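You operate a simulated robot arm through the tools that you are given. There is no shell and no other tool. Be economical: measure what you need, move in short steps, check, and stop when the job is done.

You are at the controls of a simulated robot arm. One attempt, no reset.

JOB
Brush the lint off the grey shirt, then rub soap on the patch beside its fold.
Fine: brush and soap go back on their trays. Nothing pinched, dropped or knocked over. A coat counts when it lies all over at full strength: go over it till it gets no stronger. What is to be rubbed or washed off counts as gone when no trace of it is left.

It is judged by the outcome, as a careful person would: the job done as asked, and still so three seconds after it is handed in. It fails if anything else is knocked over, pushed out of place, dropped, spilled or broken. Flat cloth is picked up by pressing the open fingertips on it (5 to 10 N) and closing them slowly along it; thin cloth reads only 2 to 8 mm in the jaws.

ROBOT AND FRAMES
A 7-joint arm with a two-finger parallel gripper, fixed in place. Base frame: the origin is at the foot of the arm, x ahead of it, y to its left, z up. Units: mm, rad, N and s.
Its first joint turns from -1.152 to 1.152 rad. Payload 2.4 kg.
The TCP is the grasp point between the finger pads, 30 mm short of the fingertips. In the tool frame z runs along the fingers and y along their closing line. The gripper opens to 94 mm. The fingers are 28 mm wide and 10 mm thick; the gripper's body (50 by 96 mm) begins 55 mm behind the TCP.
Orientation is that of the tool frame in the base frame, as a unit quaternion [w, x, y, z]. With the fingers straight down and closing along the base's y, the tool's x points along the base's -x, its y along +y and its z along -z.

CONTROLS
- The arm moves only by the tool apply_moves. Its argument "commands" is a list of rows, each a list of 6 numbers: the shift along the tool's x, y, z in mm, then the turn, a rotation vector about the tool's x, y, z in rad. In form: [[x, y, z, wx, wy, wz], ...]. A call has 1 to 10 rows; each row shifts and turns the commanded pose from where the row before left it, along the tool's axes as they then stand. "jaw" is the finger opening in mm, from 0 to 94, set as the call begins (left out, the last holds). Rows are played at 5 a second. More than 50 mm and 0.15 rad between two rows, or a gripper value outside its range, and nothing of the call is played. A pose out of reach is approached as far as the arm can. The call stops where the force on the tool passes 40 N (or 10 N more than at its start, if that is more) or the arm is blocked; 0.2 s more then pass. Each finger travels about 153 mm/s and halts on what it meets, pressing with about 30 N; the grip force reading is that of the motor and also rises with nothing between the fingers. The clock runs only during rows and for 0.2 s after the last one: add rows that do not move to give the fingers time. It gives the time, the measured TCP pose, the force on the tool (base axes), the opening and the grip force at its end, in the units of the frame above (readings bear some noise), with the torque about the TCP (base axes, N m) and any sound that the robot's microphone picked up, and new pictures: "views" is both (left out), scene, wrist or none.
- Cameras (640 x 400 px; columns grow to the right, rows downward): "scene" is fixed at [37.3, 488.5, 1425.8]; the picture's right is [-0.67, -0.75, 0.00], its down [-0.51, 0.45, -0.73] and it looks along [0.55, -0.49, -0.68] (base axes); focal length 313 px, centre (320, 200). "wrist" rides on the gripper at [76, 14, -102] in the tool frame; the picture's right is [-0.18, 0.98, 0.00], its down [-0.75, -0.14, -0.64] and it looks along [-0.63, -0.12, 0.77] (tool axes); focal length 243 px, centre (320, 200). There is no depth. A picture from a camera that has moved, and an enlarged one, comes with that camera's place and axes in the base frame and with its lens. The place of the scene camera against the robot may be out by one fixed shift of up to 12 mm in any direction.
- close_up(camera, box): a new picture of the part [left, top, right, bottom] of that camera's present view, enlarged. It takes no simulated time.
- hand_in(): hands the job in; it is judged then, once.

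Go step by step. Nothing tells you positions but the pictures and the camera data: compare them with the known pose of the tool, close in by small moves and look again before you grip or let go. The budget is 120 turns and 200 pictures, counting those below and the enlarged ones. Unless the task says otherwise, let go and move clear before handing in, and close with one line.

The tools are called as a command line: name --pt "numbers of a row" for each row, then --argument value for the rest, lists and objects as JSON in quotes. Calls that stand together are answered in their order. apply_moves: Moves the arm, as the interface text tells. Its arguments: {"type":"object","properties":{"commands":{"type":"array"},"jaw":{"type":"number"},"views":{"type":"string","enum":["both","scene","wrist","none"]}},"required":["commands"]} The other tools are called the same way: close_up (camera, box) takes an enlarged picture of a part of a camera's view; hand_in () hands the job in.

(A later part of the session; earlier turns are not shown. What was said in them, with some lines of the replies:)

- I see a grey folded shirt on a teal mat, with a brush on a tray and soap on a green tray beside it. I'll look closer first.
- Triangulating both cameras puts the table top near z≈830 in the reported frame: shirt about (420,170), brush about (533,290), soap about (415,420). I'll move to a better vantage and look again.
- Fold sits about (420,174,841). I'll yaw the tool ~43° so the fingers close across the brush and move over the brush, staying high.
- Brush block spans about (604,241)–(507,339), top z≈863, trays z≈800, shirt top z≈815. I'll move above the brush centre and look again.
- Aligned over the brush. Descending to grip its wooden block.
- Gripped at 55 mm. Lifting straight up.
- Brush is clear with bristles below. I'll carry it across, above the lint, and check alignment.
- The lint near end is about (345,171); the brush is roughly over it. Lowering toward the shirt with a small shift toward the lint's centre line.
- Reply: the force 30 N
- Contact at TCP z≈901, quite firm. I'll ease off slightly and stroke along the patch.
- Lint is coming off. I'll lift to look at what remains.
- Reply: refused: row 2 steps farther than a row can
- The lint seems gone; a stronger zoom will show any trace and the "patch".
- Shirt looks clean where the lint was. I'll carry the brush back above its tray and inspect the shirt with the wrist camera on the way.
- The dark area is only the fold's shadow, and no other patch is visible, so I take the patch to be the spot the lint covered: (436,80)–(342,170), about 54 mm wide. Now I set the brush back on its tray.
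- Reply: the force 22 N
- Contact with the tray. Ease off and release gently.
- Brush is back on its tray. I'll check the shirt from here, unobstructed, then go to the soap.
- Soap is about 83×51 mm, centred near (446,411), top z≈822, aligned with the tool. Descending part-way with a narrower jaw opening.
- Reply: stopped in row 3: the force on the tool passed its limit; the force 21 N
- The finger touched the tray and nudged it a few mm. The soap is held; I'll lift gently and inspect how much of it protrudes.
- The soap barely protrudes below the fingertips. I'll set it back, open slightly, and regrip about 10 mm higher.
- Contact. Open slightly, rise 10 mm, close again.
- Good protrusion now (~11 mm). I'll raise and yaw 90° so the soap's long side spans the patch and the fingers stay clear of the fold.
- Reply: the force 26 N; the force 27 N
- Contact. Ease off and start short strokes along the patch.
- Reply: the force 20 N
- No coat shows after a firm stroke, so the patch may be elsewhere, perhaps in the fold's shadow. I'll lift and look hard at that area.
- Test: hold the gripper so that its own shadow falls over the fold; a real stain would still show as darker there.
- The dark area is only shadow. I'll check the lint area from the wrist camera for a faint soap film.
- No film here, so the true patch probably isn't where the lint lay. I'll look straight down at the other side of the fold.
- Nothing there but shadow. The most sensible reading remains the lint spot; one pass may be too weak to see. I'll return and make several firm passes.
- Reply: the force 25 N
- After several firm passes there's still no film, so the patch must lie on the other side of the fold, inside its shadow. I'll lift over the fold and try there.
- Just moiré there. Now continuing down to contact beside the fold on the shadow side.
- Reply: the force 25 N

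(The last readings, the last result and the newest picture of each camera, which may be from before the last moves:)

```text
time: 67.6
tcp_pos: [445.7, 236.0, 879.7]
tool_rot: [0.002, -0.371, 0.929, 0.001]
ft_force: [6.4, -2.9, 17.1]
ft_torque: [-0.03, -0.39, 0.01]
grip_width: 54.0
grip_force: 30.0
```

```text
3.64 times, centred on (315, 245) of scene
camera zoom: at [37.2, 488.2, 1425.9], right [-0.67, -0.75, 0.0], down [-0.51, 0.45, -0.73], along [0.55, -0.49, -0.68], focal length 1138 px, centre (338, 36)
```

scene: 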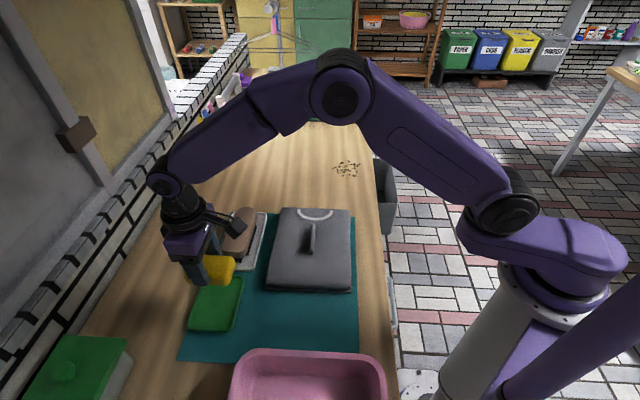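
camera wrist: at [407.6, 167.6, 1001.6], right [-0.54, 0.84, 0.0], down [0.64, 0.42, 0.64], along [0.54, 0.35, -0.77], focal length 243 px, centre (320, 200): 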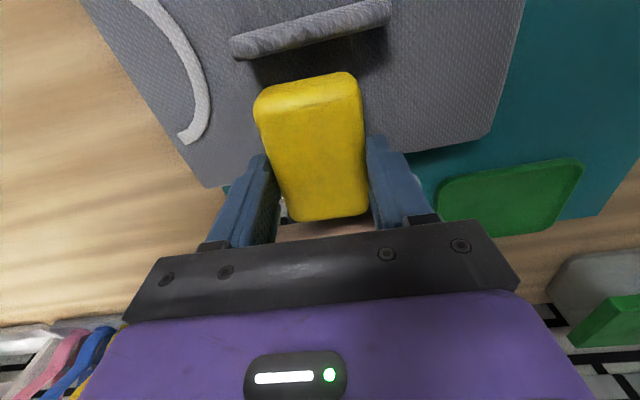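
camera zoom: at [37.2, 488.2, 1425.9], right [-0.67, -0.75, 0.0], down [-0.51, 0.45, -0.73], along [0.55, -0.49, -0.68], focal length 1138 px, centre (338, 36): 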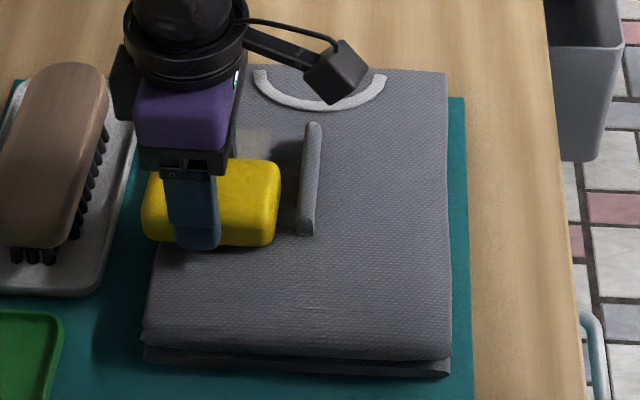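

A pale film seems to be appearing behind the soap. Zooming in.

close_up --camera "scene" --box '[315, 210, 355, 245]'

close_up --camera "scene" --box '[285, 208, 325, 245]'

```text
11.43 times, centred on (335, 228) of scene
camera zoom: at [37.2, 488.2, 1425.9], right [-0.67, -0.75, 0.0], down [-0.51, 0.45, -0.73], along [0.55, -0.49, -0.68], focal length 3578 px, centre (149, -114)
```

zoom: 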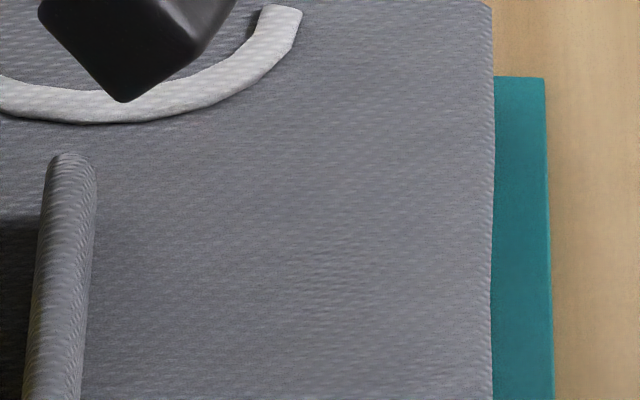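

```text
10.81 times, centred on (305, 226) of scene
camera zoom: at [37.2, 488.2, 1425.9], right [-0.67, -0.75, 0.0], down [-0.51, 0.45, -0.73], along [0.55, -0.49, -0.68], focal length 3384 px, centre (482, -86)
```

zoom: 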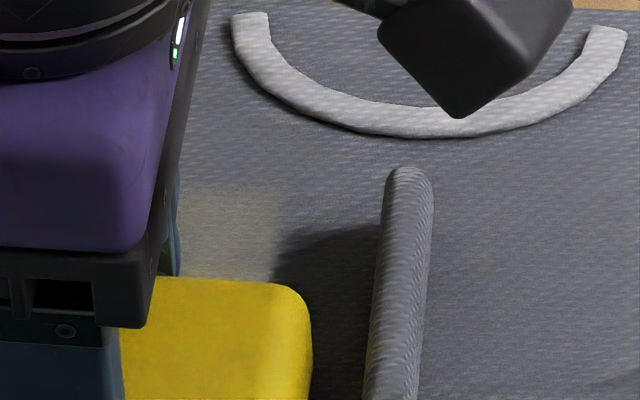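

A yellow film with clear edges: the patch is on this side of the fold. I'll go over it back and forth, then inspect.

apply_moves --pt "0 12 0 0 0 0" --pt "0 12 0 0 0 0" --pt "0 12 0 0 0 0" --pt "0 -15 0 0 0 0" --pt "0 -15 0 0 0 0" --pt "0 -15 0 0 0 0" --pt "0 -15 0 0 0 0" --pt "0 -15 0 0 0 0" --pt "0 -10 0 0 0 0" --pt "0 0 0 0 0 0" --views "none"

close_up --camera "scene" --box '[265, 200, 335, 290]'

```text
time: 69.8
tcp_pos: [482.2, 198.7, 877.8]
tool_rot: [0.001, -0.371, 0.929, 0.0]
ft_force: [-4.3, 6.5, 20.2]
ft_torque: [0.3, -0.01, -0.01]
grip_width: 54.4
grip_force: 30.4
```

```text
4.44 times, centred on (300, 245) of scene
camera zoom: at [36.9, 488.5, 1425.9], right [-0.67, -0.75, 0.0], down [-0.51, 0.45, -0.73], along [0.55, -0.49, -0.68], focal length 1391 px, centre (409, 0)
```

zoom: 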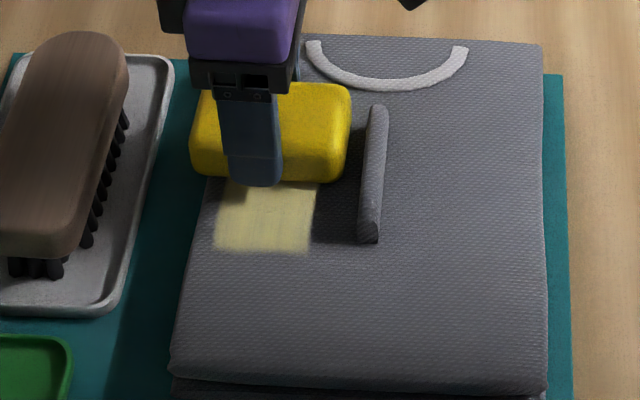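

The patch is filling in. More passes.

apply_moves --pt "0 15 0 0 0 0" --pt "0 15 0 0 0 0" --pt "0 15 0 0 0 0" --pt "0 15 0 0 0 0" --pt "0 -15 0 0 0 0" --pt "0 -15 0 0 0 0" --pt "0 -15 0 0 0 0" --pt "0 -15 0 0 0 0" --pt "0 -10 0 0 0 0" --pt "0 0 0 0 0 0" --views "none"

apply_moves --pt "0 15 0 0 0 0" --pt "0 15 0 0 0 0" --pt "0 15 0 0 0 0" --pt "0 15 0 0 0 0" --pt "0 10 0 0 0 0" --pt "0 0 0 0 0 0" --views "none"

apply_moves --pt "0 0 -30 0 0 0" --pt "0 0 -30 0 0 0" --pt "0 -40 0 0 0 0" --pt "0 -40 0 0 0 0" --pt "0 -40 0 0 0 0" --pt "0 -40 0 0 0 0" --pt "0 0 0 0 0 0" --views "none"

close_up --camera "scene" --box '[265, 200, 335, 290]'

close_up --camera "scene" --box '[280, 215, 320, 260]'

```text
time: 72.0
tcp_pos: [487.2, 193.7, 877.0]
tool_rot: [0.0, -0.371, 0.929, 0.0]
ft_force: [-2.8, 2.0, 8.3]
ft_torque: [0.18, 0.01, 0.07]
grip_width: 54.5
grip_force: 30.1
```

```text
time: 73.4
tcp_pos: [440.5, 241.8, 877.6]
tool_rot: [0.001, -0.371, 0.929, 0.001]
ft_force: [-0.6, -0.5, -1.3]
ft_torque: [-0.02, -0.01, 0.0]
grip_width: 54.3
grip_force: 29.6
```

```text
time: 75.0
tcp_pos: [548.2, 126.2, 937.6]
tool_rot: [0.0, -0.371, 0.929, 0.0]
ft_force: [-0.2, -0.7, -1.5]
ft_torque: [-0.01, -0.02, 0.01]
grip_width: 54.1
grip_force: 30.1
```

```text
4.44 times, centred on (300, 245) of scene
camera zoom: at [37.3, 488.4, 1425.8], right [-0.67, -0.75, 0.0], down [-0.51, 0.45, -0.73], along [0.55, -0.49, -0.68], focal length 1391 px, centre (409, 0)
```

zoom: 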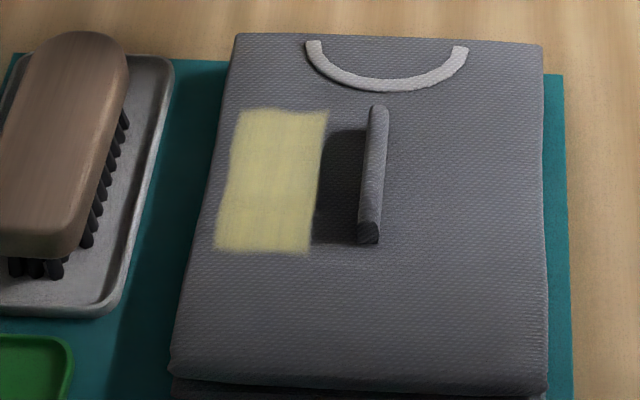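

```text
8.89 times, centred on (300, 238) of scene
camera zoom: at [37.3, 488.4, 1425.8], right [-0.67, -0.75, 0.0], down [-0.51, 0.45, -0.73], along [0.55, -0.49, -0.68], focal length 2783 px, centre (498, -133)
```

zoom: 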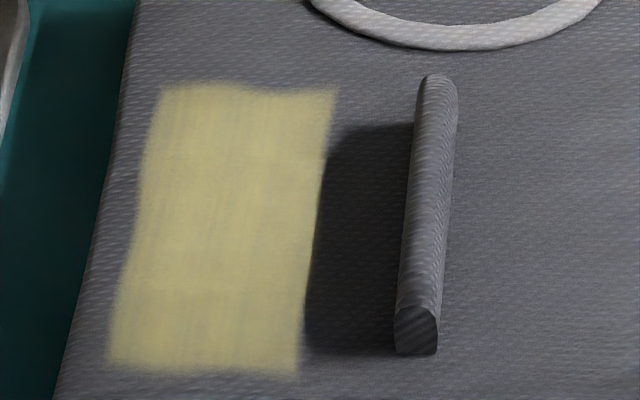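

A clear rectangular coat about 49×105 mm. I'll give it more passes, slightly nearer to the fold, to make sure of the edge and full strength.

apply_moves --pt "0 45 0 0 0 0" --pt "0 45 0 0 0 0" --pt "3 40 0 0 0 0" --pt "0 0 30 0 0 0" --pt "0 0 25 0 0 0" --pt "0 0 4 0 0 0" --pt "0 0 0 0 0 0" --views "none"

close_up --camera "scene" --box '[265, 200, 335, 290]'

```text
time: 76.6
tcp_pos: [457.7, 221.0, 878.5]
tool_rot: [-0.001, -0.371, 0.929, 0.0]
ft_force: [0.0, 0.4, -1.6]
ft_torque: [-0.01, -0.01, 0.01]
grip_width: 54.4
grip_force: 30.7
```

```text
4.44 times, centred on (300, 245) of scene
camera zoom: at [37.3, 488.5, 1425.8], right [-0.67, -0.75, 0.0], down [-0.51, 0.45, -0.73], along [0.55, -0.49, -0.68], focal length 1391 px, centre (409, 0)
```

zoom: 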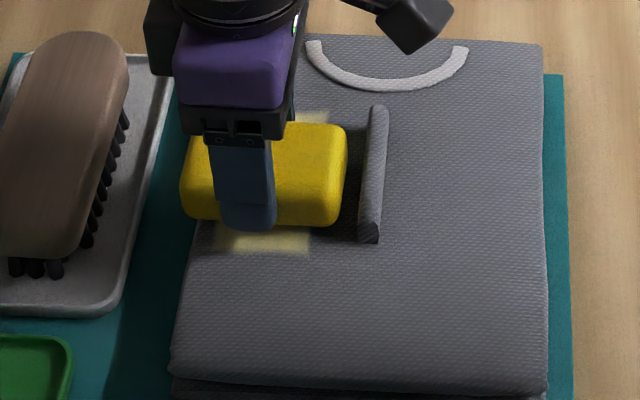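

apply_moves --pt "3 0 1.5 0 0 0" --pt "0 0 0.8 0 0 0" --pt "0 0 0 0 0 0" --views "none"

```text
time: 77.4
tcp_pos: [455.3, 219.0, 876.7]
tool_rot: [0.003, -0.371, 0.929, -0.001]
ft_force: [1.9, 5.4, 13.6]
ft_torque: [-0.16, 0.4, -0.09]
grip_width: 54.3
grip_force: 29.8
```

apply_moves --pt "0 12 0 0 0 0" --pt "0 12 0 0 0 0" --pt "0 10 0 0 0 0" --pt "0 -12 0.4 0 0 0" --pt "0 -12 0 0 0 0" --pt "0 -12 0 0 0 0" --pt "0 -12 0 0 0 0" --pt "0 -12 0 0 0 0" --pt "0 -12 0 0 0 0" --pt "0 0 0 0 0 0" --views "none"

apply_moves --pt "0 12 0.3 0 0 0" --pt "0 12 0 0 0 0" --pt "0 12 0 0 0 0" --pt "0 12 0 0 0 0" --pt "0 12 0 0 0 0" --pt "0 12 0 0 0 0" --pt "0 0 0 0 0 0" --views "none"

apply_moves --pt "-6 -12 0.3 0 0 0" --pt "0 -12 0 0 0 0" --pt "0 -12 0 0 0 0" --pt "0 -12 0 0 0 0" --pt "0 -12 0 0 0 0" --pt "0 -12 0 0 0 0" --pt "0 0 0 0 0 0" --views "none"

close_up --camera "scene" --box '[265, 200, 335, 290]'

```text
time: 79.6
tcp_pos: [482.7, 189.6, 877.3]
tool_rot: [0.0, -0.37, 0.929, 0.001]
ft_force: [0.5, -0.4, -0.7]
ft_torque: [0.03, 0.01, -0.03]
grip_width: 54.4
grip_force: 30.0
```

```text
time: 81.2
tcp_pos: [430.9, 242.5, 875.4]
tool_rot: [0.001, -0.37, 0.929, 0.001]
ft_force: [-0.2, 0.2, -0.8]
ft_torque: [-0.01, 0.02, 0.0]
grip_width: 54.1
grip_force: 30.2
```

```text
time: 82.8
tcp_pos: [485.2, 196.8, 876.4]
tool_rot: [0.0, -0.371, 0.929, 0.0]
ft_force: [0.0, -0.8, -0.4]
ft_torque: [-0.03, 0.04, -0.01]
grip_width: 54.2
grip_force: 30.2
```

```text
4.44 times, centred on (300, 245) of scene
camera zoom: at [37.3, 488.5, 1425.8], right [-0.67, -0.75, 0.0], down [-0.51, 0.45, -0.73], along [0.55, -0.49, -0.68], focal length 1391 px, centre (409, 0)
```

zoom: 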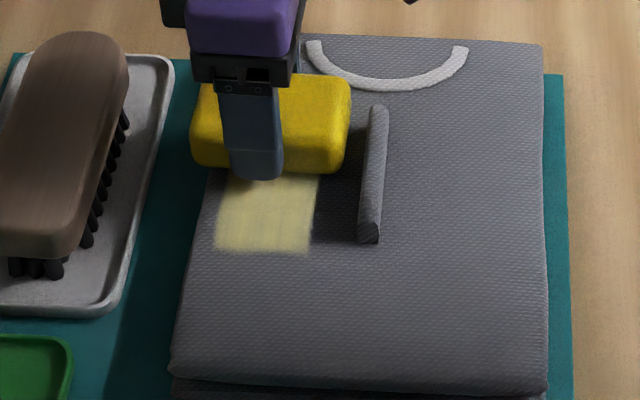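

Contact was lost during these; I'll press firmly and repeat.

apply_moves --pt "0 0 0.8 0 0 0" --pt "0 0 0.6 0 0 0" --pt "0 0 0 0 0 0" --views "none"

apply_moves --pt "0 12 0 0 0 0" --pt "0 12 0 0 0 0" --pt "0 12 0 0 0 0" --pt "0 12 0 0 0 0" --pt "0 12 0 0 0 0" --pt "0 12 0 0 0 0" --pt "0 0 0 0 0 0" --views "none"

```text
time: 83.6
tcp_pos: [485.0, 194.3, 875.5]
tool_rot: [0.002, -0.371, 0.929, 0.0]
ft_force: [-0.2, 2.3, 7.1]
ft_torque: [-0.13, 0.3, -0.05]
grip_width: 54.3
grip_force: 29.7
```

```text
time: 85.2
tcp_pos: [433.9, 246.6, 873.8]
tool_rot: [0.001, -0.372, 0.928, 0.0]
ft_force: [4.3, -4.7, 18.2]
ft_torque: [0.3, -0.6, -0.18]
grip_width: 54.5
grip_force: 29.9
```

apply_moves --pt "3 -12 0 0 0 0" --pt "0 -12 0 0 0 0" --pt "0 -12 0 0 0 0" --pt "0 -12 0 0 0 0" --pt "0 -12 0 0 0 0" --pt "0 -12 0 0 0 0" --pt "0 0 0 0 0 0" --views "none"

close_up --camera "scene" --box '[280, 205, 325, 265]'

```text
time: 86.8
tcp_pos: [482.2, 193.1, 873.0]
tool_rot: [0.0, -0.371, 0.928, 0.0]
ft_force: [-1.1, 1.1, 4.2]
ft_torque: [0.15, -0.11, 0.06]
grip_width: 54.3
grip_force: 30.9
```

```text
6.67 times, centred on (302, 235) of scene
camera zoom: at [37.2, 488.4, 1425.8], right [-0.67, -0.75, 0.0], down [-0.51, 0.45, -0.73], along [0.55, -0.49, -0.68], focal length 2087 px, centre (437, -33)
```

zoom: 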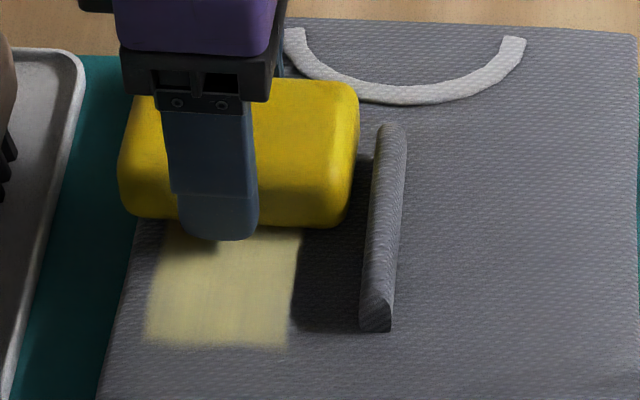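

apply_moves --pt "0 0 -30 0 0 0" --pt "0 0 -30 0 0 0" --pt "0 -40 0 0 0 0" --pt "0 -40 0 0 0 0" --pt "0 -20 0 0 0 0" --pt "0 0 0 0 0 0" --views "none"

close_up --camera "scene" --box '[280, 215, 320, 260]'

close_up --camera "scene" --box '[282, 220, 310, 260]'

```text
time: 88.2
tcp_pos: [551.3, 117.2, 933.1]
tool_rot: [0.0, -0.37, 0.929, 0.0]
ft_force: [-0.1, -0.4, -1.5]
ft_torque: [0.01, -0.02, 0.01]
grip_width: 54.6
grip_force: 30.0
```

```text
8.89 times, centred on (300, 238) of scene
camera zoom: at [37.3, 488.4, 1425.8], right [-0.67, -0.75, 0.0], down [-0.51, 0.45, -0.73], along [0.55, -0.49, -0.68], focal length 2783 px, centre (498, -133)
```

zoom: 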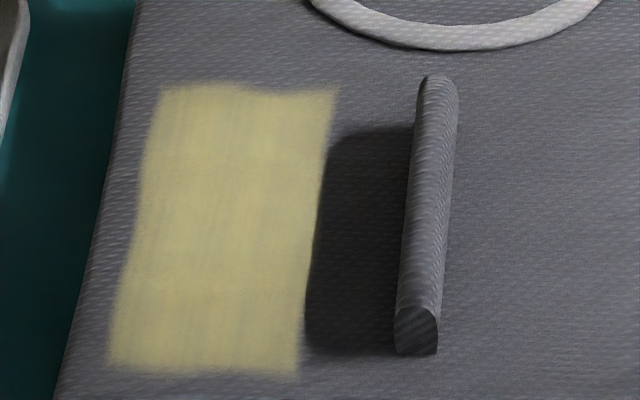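

```text
10.00 times, centred on (296, 240) of scene
camera zoom: at [37.3, 488.4, 1425.8], right [-0.67, -0.75, 0.0], down [-0.51, 0.45, -0.73], along [0.55, -0.49, -0.68], focal length 3131 px, centre (560, -200)
```

zoom: 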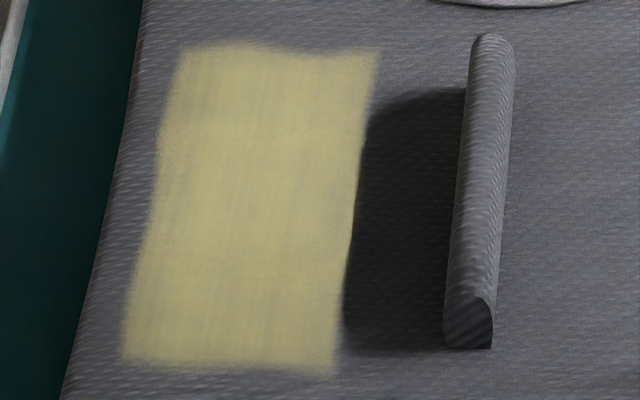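

Coat looks nearly saturated and stops at clear edges. One more round, emphasizing the far part, to confirm it gets no stronger.

apply_moves --pt "0 40 0 0 0 0" --pt "0 35 0 0 0 0" --pt "0 30 0 0 0 0" --pt "0 0 30 0 0 0" --pt "0 0 27 0 0 0" --pt "0 0 2 0 0 0" --pt "0 0 0 0 0 0" --views "none"

apply_moves --pt "0 0 0.8 0 0 0" --pt "0 0 0 0 0 0" --views "none"

```text
time: 89.8
tcp_pos: [478.8, 193.7, 876.5]
tool_rot: [0.001, -0.371, 0.929, 0.001]
ft_force: [0.0, 0.7, -0.9]
ft_torque: [0.03, -0.02, -0.01]
grip_width: 54.5
grip_force: 30.0
```

```text
time: 90.4
tcp_pos: [480.6, 194.5, 876.0]
tool_rot: [0.001, -0.37, 0.929, 0.0]
ft_force: [0.0, 0.5, -1.3]
ft_torque: [0.01, -0.03, -0.02]
grip_width: 54.1
grip_force: 30.1
```

apply_moves --pt "0 0 0.8 0 0 0" --pt "0 0 0.8 0 0 0" --pt "0 0 0.6 0 0 0" --pt "0 0 0 0 0 0" --views "none"

```text
time: 91.4
tcp_pos: [480.9, 196.0, 874.3]
tool_rot: [0.001, -0.37, 0.929, 0.001]
ft_force: [-6.9, -4.2, 31.1]
ft_torque: [-0.28, 0.5, 0.03]
grip_width: 54.3
grip_force: 30.8
```

apply_moves --pt "-2 -10 -0.4 0 0 0" --pt "0 -10 0 0 0 0" --pt "0 10 0 0 0 0" --pt "0 10 0 0 0 0" --pt "0 12 0 0 0 0" --pt "0 12 0 0 0 0" --pt "0 12 0 0 0 0" --pt "0 12 0 0 0 0" --pt "0 12 0 0 0 0" --pt "0 0 0 0 0 0" --views "none"

apply_moves --pt "0 -12 0.2 0 0 0" --pt "0 -12 0 0 0 0" --pt "0 -12 0 0 0 0" --pt "0 -12 0 0 0 0" --pt "0 -12 0 0 0 0" --pt "0 -12 0 0 0 0" --pt "0 -10 0 0 0 0" --pt "0 0 0 0 0 0" --views "none"

apply_moves --pt "0 0 -30 0 0 0" --pt "0 0 -30 0 0 0" --pt "0 -40 0 0 0 0" --pt "0 -40 0 0 0 0" --pt "0 0 0 0 0 0" --views "none"

close_up --camera "scene" --box '[282, 220, 310, 260]'

close_up --camera "scene" --box '[180, 190, 370, 345]'

```text
time: 93.6
tcp_pos: [441.9, 241.3, 874.5]
tool_rot: [0.001, -0.371, 0.929, 0.0]
ft_force: [5.0, -3.8, 18.4]
ft_torque: [0.33, -0.65, -0.24]
grip_width: 54.2
grip_force: 29.9
```

```text
time: 94.8
tcp_pos: [478.7, 201.6, 873.1]
tool_rot: [0.002, -0.372, 0.928, 0.0]
ft_force: [-0.6, -0.1, 8.9]
ft_torque: [-0.1, 0.05, -0.03]
grip_width: 54.1
grip_force: 30.2
stopped in row 5: the force on the tool passed its limit (the readings are from after the stop); the commanded pose is now the measured one
```

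```text
time: 96.0
tcp_pos: [534.3, 143.0, 934.4]
tool_rot: [0.001, -0.371, 0.929, 0.001]
ft_force: [-0.6, -0.3, -1.5]
ft_torque: [0.01, -0.01, -0.02]
grip_width: 54.5
grip_force: 29.5
```

```text
10.00 times, centred on (296, 240) of scene
camera zoom: at [37.3, 488.4, 1425.8], right [-0.67, -0.75, 0.0], down [-0.51, 0.45, -0.73], along [0.55, -0.49, -0.68], focal length 3131 px, centre (560, -200)
```

zoom: 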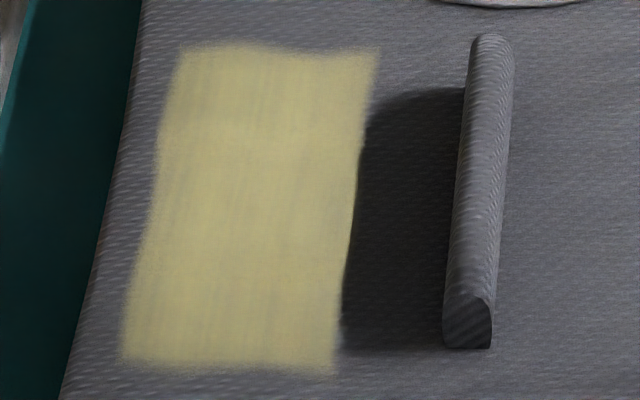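

```text
2.58 times, centred on (275, 268) of scene
camera zoom: at [37.3, 488.4, 1425.8], right [-0.67, -0.75, 0.0], down [-0.51, 0.45, -0.73], along [0.55, -0.49, -0.68], focal length 808 px, centre (436, 26)
```

zoom: 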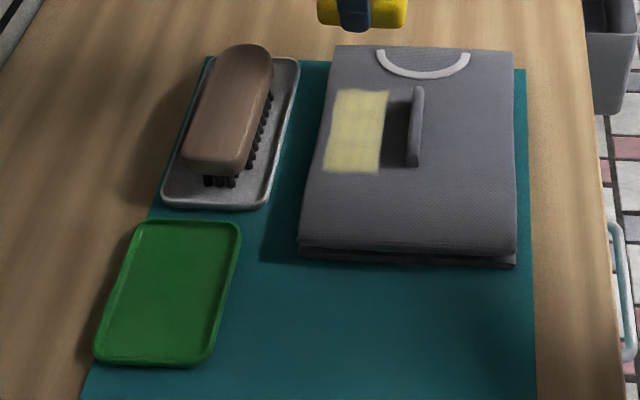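

The far third seems a touch weaker; I'll rub that end, going further past its edge.

apply_moves --pt "0 40 0 0 0 0" --pt "0 5 30 0 0 0" --pt "0 0 26 0 0 0" --pt "0 0 1.5 0 0 0" --pt "0 0 0 0 0 0" --views "none"

apply_moves --pt "0 0 1 0 0 0" --pt "0 0 0.8 0 0 0" --pt "0 0 0 0 0 0" --views "none"

close_up --camera "scene" --box '[280, 195, 325, 255]'

```text
time: 97.2
tcp_pos: [501.4, 178.7, 876.8]
tool_rot: [0.001, -0.372, 0.928, 0.0]
ft_force: [-0.4, 0.7, -1.9]
ft_torque: [0.02, 0.03, -0.01]
grip_width: 54.2
grip_force: 30.5
```

```text
time: 98.0
tcp_pos: [503.2, 177.3, 874.8]
tool_rot: [0.0, -0.372, 0.928, 0.0]
ft_force: [-0.3, -1.0, -1.5]
ft_torque: [0.01, 0.03, 0.01]
grip_width: 54.1
grip_force: 30.6
```

```text
6.67 times, centred on (302, 225) of scene
camera zoom: at [37.3, 488.5, 1425.8], right [-0.67, -0.75, 0.0], down [-0.51, 0.45, -0.73], along [0.55, -0.49, -0.68], focal length 2087 px, centre (437, 33)
```

zoom: 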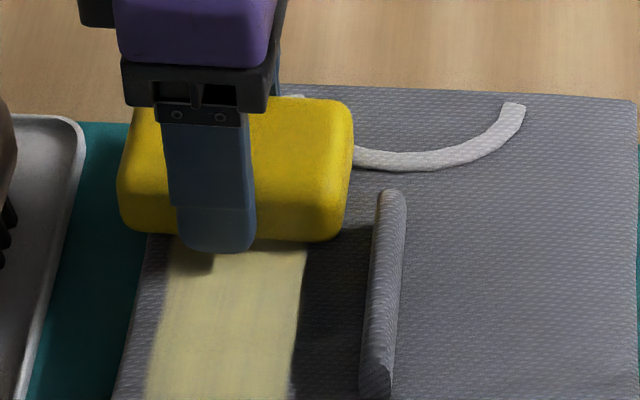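

apply_moves --pt "0 0 0.7 0 0 0" --pt "0 0 0.6 0 0 0" --pt "0 0 0 0 0 0" --views "none"

```text
time: 98.8
tcp_pos: [502.7, 177.8, 873.9]
tool_rot: [0.001, -0.371, 0.929, 0.001]
ft_force: [-2.4, -2.6, 11.9]
ft_torque: [-0.13, 0.16, 0.0]
grip_width: 54.3
grip_force: 30.1
```

apply_moves --pt "0 12 0 0 0 0" --pt "0 12 0 0 0 0" --pt "0 12 0 0 0 0" --pt "0 -12 0 0 0 0" --pt "0 -12 0 0 0 0" --pt "0 -12 0 0 0 0" --pt "0 0 0 0 0 0" --views "none"

apply_moves --pt "4 12 0.4 0 0 0" --pt "0 12 0 0 0 0" --pt "0 12 0 0 0 0" --pt "0 12 0 0 0 0" --pt "0 12 0 0 0 0" --pt "0 12 0 0 0 0" --pt "0 12 0 0 0 0" --pt "0 0 0 0 0 0" --views "none"

apply_moves --pt "-6 -12 0.2 0 0 0" --pt "0 -12 0 0 0 0" --pt "0 -12 0 0 0 0" --pt "0 -12 0 0 0 0" --pt "0 -12 0 0 0 0" --pt "0 -12 0 0 0 0" --pt "0 -12 0 0 0 0" --pt "0 0 0 0 0 0" --views "none"

apply_moves --pt "0 0 -30 0 0 0" --pt "0 0 -30 0 0 0" --pt "0 -40 0 0 0 0" --pt "0 -20 0 0 0 0" --pt "0 0 0 0 0 0" --views "none"

close_up --camera "scene" --box '[282, 220, 310, 260]'

```text
time: 99.5
tcp_pos: [486.9, 194.9, 874.2]
tool_rot: [0.004, -0.37, 0.929, 0.0]
ft_force: [-2.2, -1.4, 7.8]
ft_torque: [-0.08, 0.45, 0.02]
grip_width: 54.7
grip_force: 30.4
stopped in row 3: the force on the tool passed its limit (the readings are from after the stop); the commanded pose is now the measured one
```

```text
time: 100.3
tcp_pos: [460.6, 217.4, 873.4]
tool_rot: [0.008, -0.37, 0.929, 0.001]
ft_force: [-3.2, -0.3, 6.5]
ft_torque: [0.01, 0.22, 0.12]
grip_width: 54.4
grip_force: 29.8
stopped in row 4: the force on the tool passed its limit (the readings are from after the stop); the commanded pose is now the measured one
```

```text
time: 102.2
tcp_pos: [522.3, 161.6, 873.5]
tool_rot: [0.009, -0.368, 0.93, 0.0]
ft_force: [0.5, 0.5, -1.1]
ft_torque: [-0.02, 0.01, 0.02]
grip_width: 54.3
grip_force: 29.9
```

```text
time: 103.3
tcp_pos: [563.4, 114.5, 931.5]
tool_rot: [0.008, -0.37, 0.929, 0.001]
ft_force: [0.3, -0.4, -1.3]
ft_torque: [0.01, -0.03, -0.01]
grip_width: 54.8
grip_force: 29.5
```

```text
10.00 times, centred on (296, 240) of scene
camera zoom: at [37.3, 488.5, 1425.8], right [-0.67, -0.75, 0.0], down [-0.51, 0.45, -0.73], along [0.55, -0.49, -0.68], focal length 3131 px, centre (560, -200)
```

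zoom: 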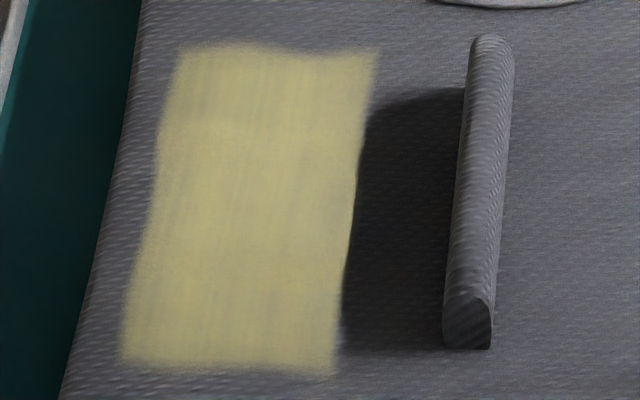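

The coat is unchanged — full strength. Now taking the soap back: raise, yaw back, and move above its tray.

apply_moves --pt "0 0 -35 0 0 0" --pt "0 0 0 0 0 0.15" --pt "0 0 0 0 0 0.15" --pt "0 0 0 0 0 0.15" --pt "0 0 0 0 0 0.15" --pt "0 0 0 0 0 0.15" --pt "0 0 0 0 0 0.15" --pt "0 0 0 0 0 0.15" --pt "0 0 0 0 0 0.15" --pt "0 0 0 0 0 0.15" --views "none"

apply_moves --pt "0 0 0 0 0 0.15" --pt "0 0 0 0 0 0.07" --pt "37 15.5 0 0 0 0" --pt "37 15.5 0 0 0 0" --pt "37 15.5 0 0 0 0" --pt "37 15.5 0 0 0 0" --pt "37 15.5 0 0 0 0" --pt "37 15.5 0 0 0 0" --pt "37 15.5 0 0 0 0" --pt "0 0 0 0 0 0"

```text
time: 105.5
tcp_pos: [561.4, 117.5, 968.9]
tool_rot: [0.006, 0.294, 0.956, 0.005]
ft_force: [0.5, -0.2, -2.0]
ft_torque: [0.03, -0.01, 0.01]
grip_width: 54.3
grip_force: 30.1
```

```text
time: 107.8
tcp_pos: [466.5, 379.0, 971.9]
tool_rot: [0.006, 0.395, 0.919, 0.006]
ft_force: [-0.2, -0.6, -1.2]
ft_torque: [-0.03, -0.01, 0.02]
grip_width: 54.5
grip_force: 29.8
camera wrist: at [423.0, 442.2, 1074.4], right [0.84, 0.54, 0.02], down [0.41, -0.65, 0.64], along [0.36, -0.53, -0.76], focal length 243 px, centre (320, 200)
```

scene: 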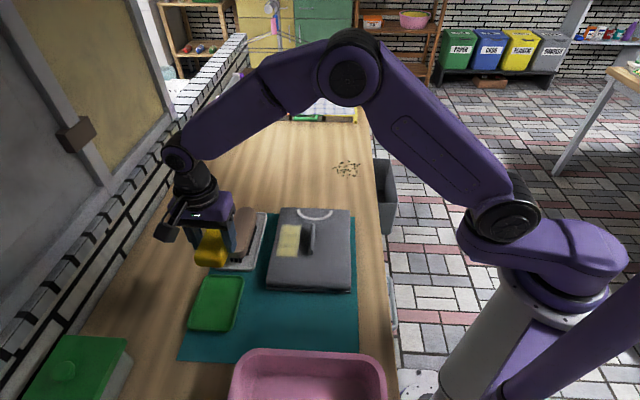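
wrist: 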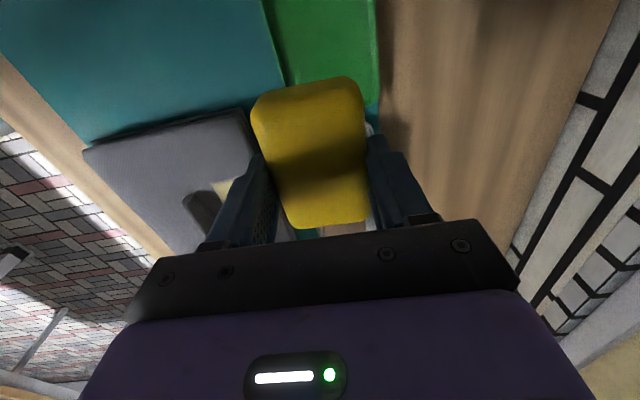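

apply_moves --pt "38.5 11.8 0 0.016 0.006 0" --pt "0 0 30 0 0 0" --pt "0 0 30 0 0 0" --pt "0 0 0 0 0 0" --views "wrist"

close_up --camera "scene" --box '[170, 230, 270, 340]'

```text
time: 108.8
tcp_pos: [447.4, 415.8, 911.4]
tool_rot: [0.001, 0.395, 0.919, -0.001]
ft_force: [-0.1, 0.0, -1.6]
ft_torque: [0.01, -0.02, -0.03]
grip_width: 54.6
grip_force: 29.9
camera wrist: at [406.0, 479.6, 1012.7], right [0.84, 0.54, 0.0], down [0.42, -0.64, 0.64], along [0.35, -0.54, -0.77], focal length 243 px, centre (320, 200)
```

wrist: 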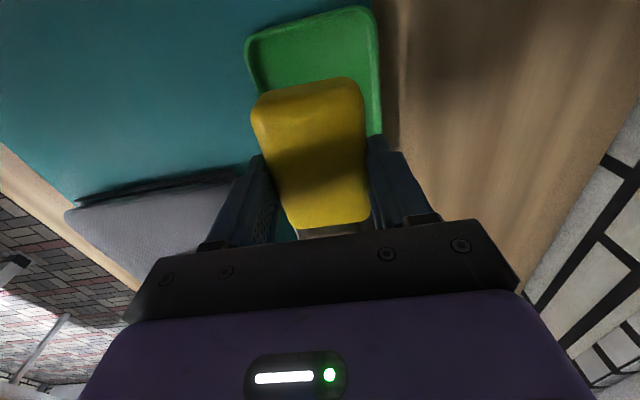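

```text
3.64 times, centred on (220, 285) of scene
camera zoom: at [37.3, 488.5, 1425.8], right [-0.67, -0.75, 0.0], down [-0.51, 0.45, -0.73], along [0.55, -0.49, -0.68], focal length 1138 px, centre (684, -109)
```

zoom: 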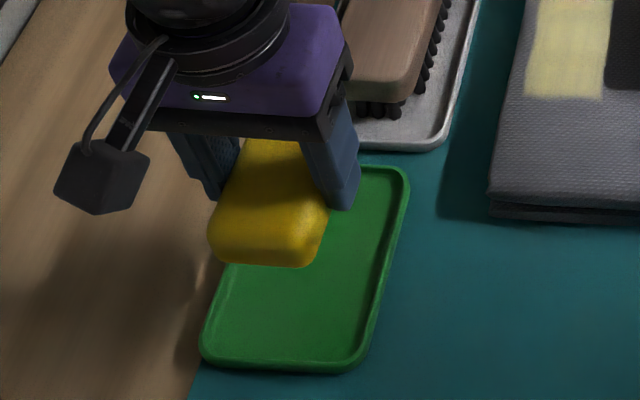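

Well aligned over the tray. Descending.

apply_moves --pt "0 0 25 0 0 0" --pt "0 0 20 0 0 0" --pt "0 0 12 0 0 0" --pt "0 0 0 0 0 0" --views "none"

close_up --camera "scene" --box '[170, 230, 270, 340]'

```text
time: 109.8
tcp_pos: [445.5, 415.0, 852.3]
tool_rot: [0.001, 0.396, 0.918, -0.001]
ft_force: [-0.4, -0.1, -1.2]
ft_torque: [0.01, -0.01, 0.03]
grip_width: 54.3
grip_force: 29.6
```

```text
3.64 times, centred on (220, 285) of scene
camera zoom: at [37.3, 488.5, 1425.8], right [-0.67, -0.75, 0.0], down [-0.51, 0.45, -0.73], along [0.55, -0.49, -0.68], focal length 1138 px, centre (684, -109)
```

zoom: 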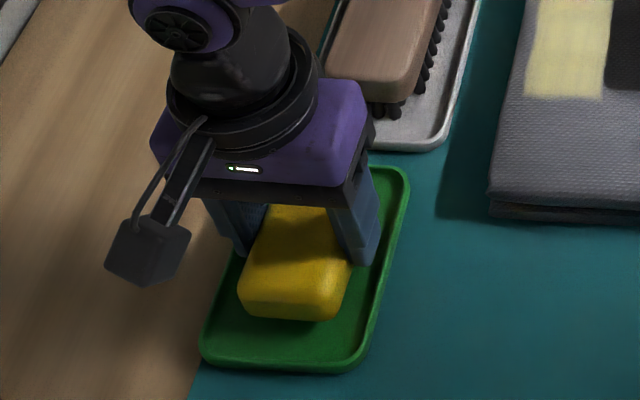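

apply_moves --pt "0 -4 2 0 0 0" --pt "0 0 1.5 0 0 0" --pt "0 0 0 0 0 0" --views "none"

apply_moves --pt "0 0 1 0 0 0" --pt "0 0 1 0 0 0" --pt "0 0 0 0 0 0" --views "none"

```text
time: 110.5
tcp_pos: [442.5, 412.3, 849.5]
tool_rot: [0.001, 0.396, 0.918, -0.001]
ft_force: [0.4, -0.4, -1.1]
ft_torque: [-0.02, 0.0, 0.0]
grip_width: 54.4
grip_force: 29.9
```

```text
time: 111.3
tcp_pos: [443.4, 412.0, 846.3]
tool_rot: [0.0, 0.396, 0.918, 0.0]
ft_force: [0.3, -0.2, -1.7]
ft_torque: [-0.01, 0.02, 0.0]
grip_width: 54.2
grip_force: 30.1
```

apply_moves --pt "0 0 0.8 0 0 0" --pt "0 0 0.7 0 0 0" --pt "0 0 0 0 0 0" --views "none"

close_up --camera "scene" --box '[180, 250, 260, 340]'

```text
time: 112.2
tcp_pos: [442.5, 412.6, 845.0]
tool_rot: [0.0, 0.396, 0.918, 0.001]
ft_force: [0.3, -0.1, 0.3]
ft_torque: [-0.06, 0.0, -0.02]
grip_width: 54.3
grip_force: 29.9
```

```text
4.44 times, centred on (220, 295) of scene
camera zoom: at [37.3, 488.5, 1425.8], right [-0.67, -0.75, 0.0], down [-0.51, 0.45, -0.73], along [0.55, -0.49, -0.68], focal length 1391 px, centre (764, -222)
```

zoom: 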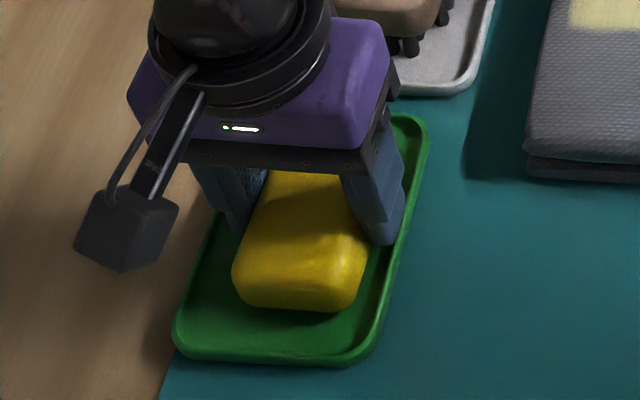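

apply_moves --pt "0 0 0.6 0 0 0" --pt "0 0 0 0 0 0" --views "none"

```text
time: 112.8
tcp_pos: [444.0, 413.6, 844.7]
tool_rot: [0.0, 0.395, 0.919, 0.001]
ft_force: [-0.9, 0.9, 0.6]
ft_torque: [-0.12, 0.0, -0.03]
grip_width: 54.5
grip_force: 30.1
```

The soap's weight is on the tray. Opening slightly, then rising clear.

apply_moves --pt "0 0 0 0 0 0" --pt "0 0 0 0 0 0" --pt "0 0 -10 0 0 0" --pt "0 0 -30 0 0 0" --pt "0 0 -45 0 0 0" --pt "0 0 -45 0 0 0" --pt "0 0 0 0 0 0" --jaw 62

close_up --camera "scene" --box '[180, 190, 370, 345]'

```text
time: 114.3
tcp_pos: [443.3, 412.8, 976.0]
tool_rot: [0.0, 0.396, 0.918, 0.0]
ft_force: [-0.8, 0.3, 0.6]
ft_torque: [0.01, -0.03, 0.03]
grip_width: 61.7
grip_force: 0.1
camera wrist: at [402.4, 477.5, 1077.7], right [0.84, 0.54, 0.0], down [0.42, -0.64, 0.64], along [0.35, -0.54, -0.77], focal length 243 px, centre (320, 200)
```

scene: 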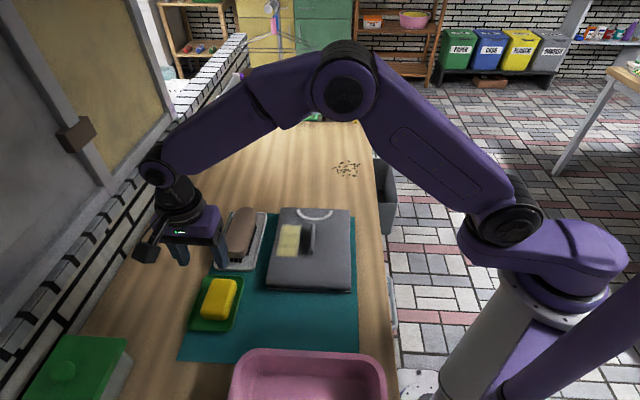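
wrist: 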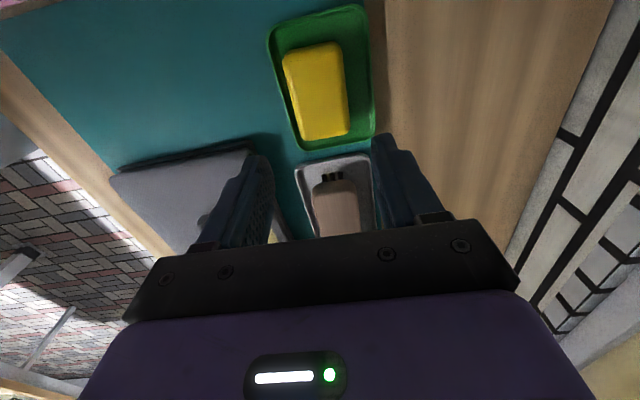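

```text
2.58 times, centred on (275, 268) of scene
camera zoom: at [37.3, 488.5, 1425.8], right [-0.67, -0.75, 0.0], down [-0.51, 0.45, -0.73], along [0.55, -0.49, -0.68], focal length 808 px, centre (436, 26)
```

zoom: 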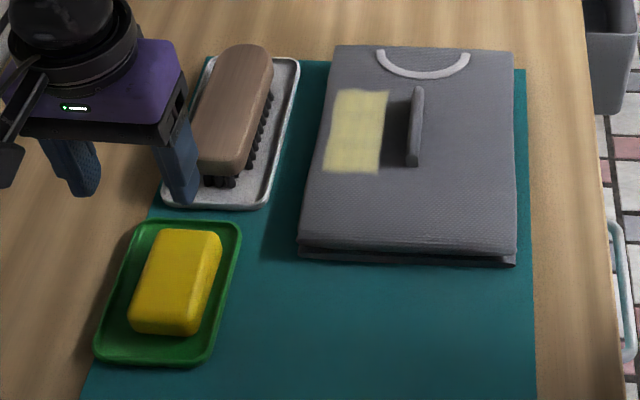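

close_up --camera "scene" --box '[270, 205, 355, 265]'

```text
6.67 times, centred on (312, 235) of scene
camera zoom: at [37.3, 488.5, 1425.8], right [-0.67, -0.75, 0.0], down [-0.51, 0.45, -0.73], along [0.55, -0.49, -0.68], focal length 2087 px, centre (370, -33)
```

zoom: 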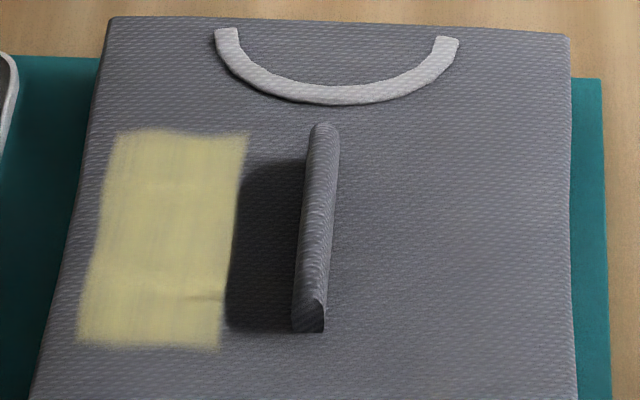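

The lint is gone, the patch is evenly coated, and the brush and soap are back on their trays with the arm clear. Handing in.

hand_in

```text
The job is handed in.
```

I brushed the lint off the grey shirt and soaped the patch beside its fold until it got no stronger. The brush and soap are back on their trays. While picking up the soap, a finger nudged its tray about 5 mm, and I left the tray there.
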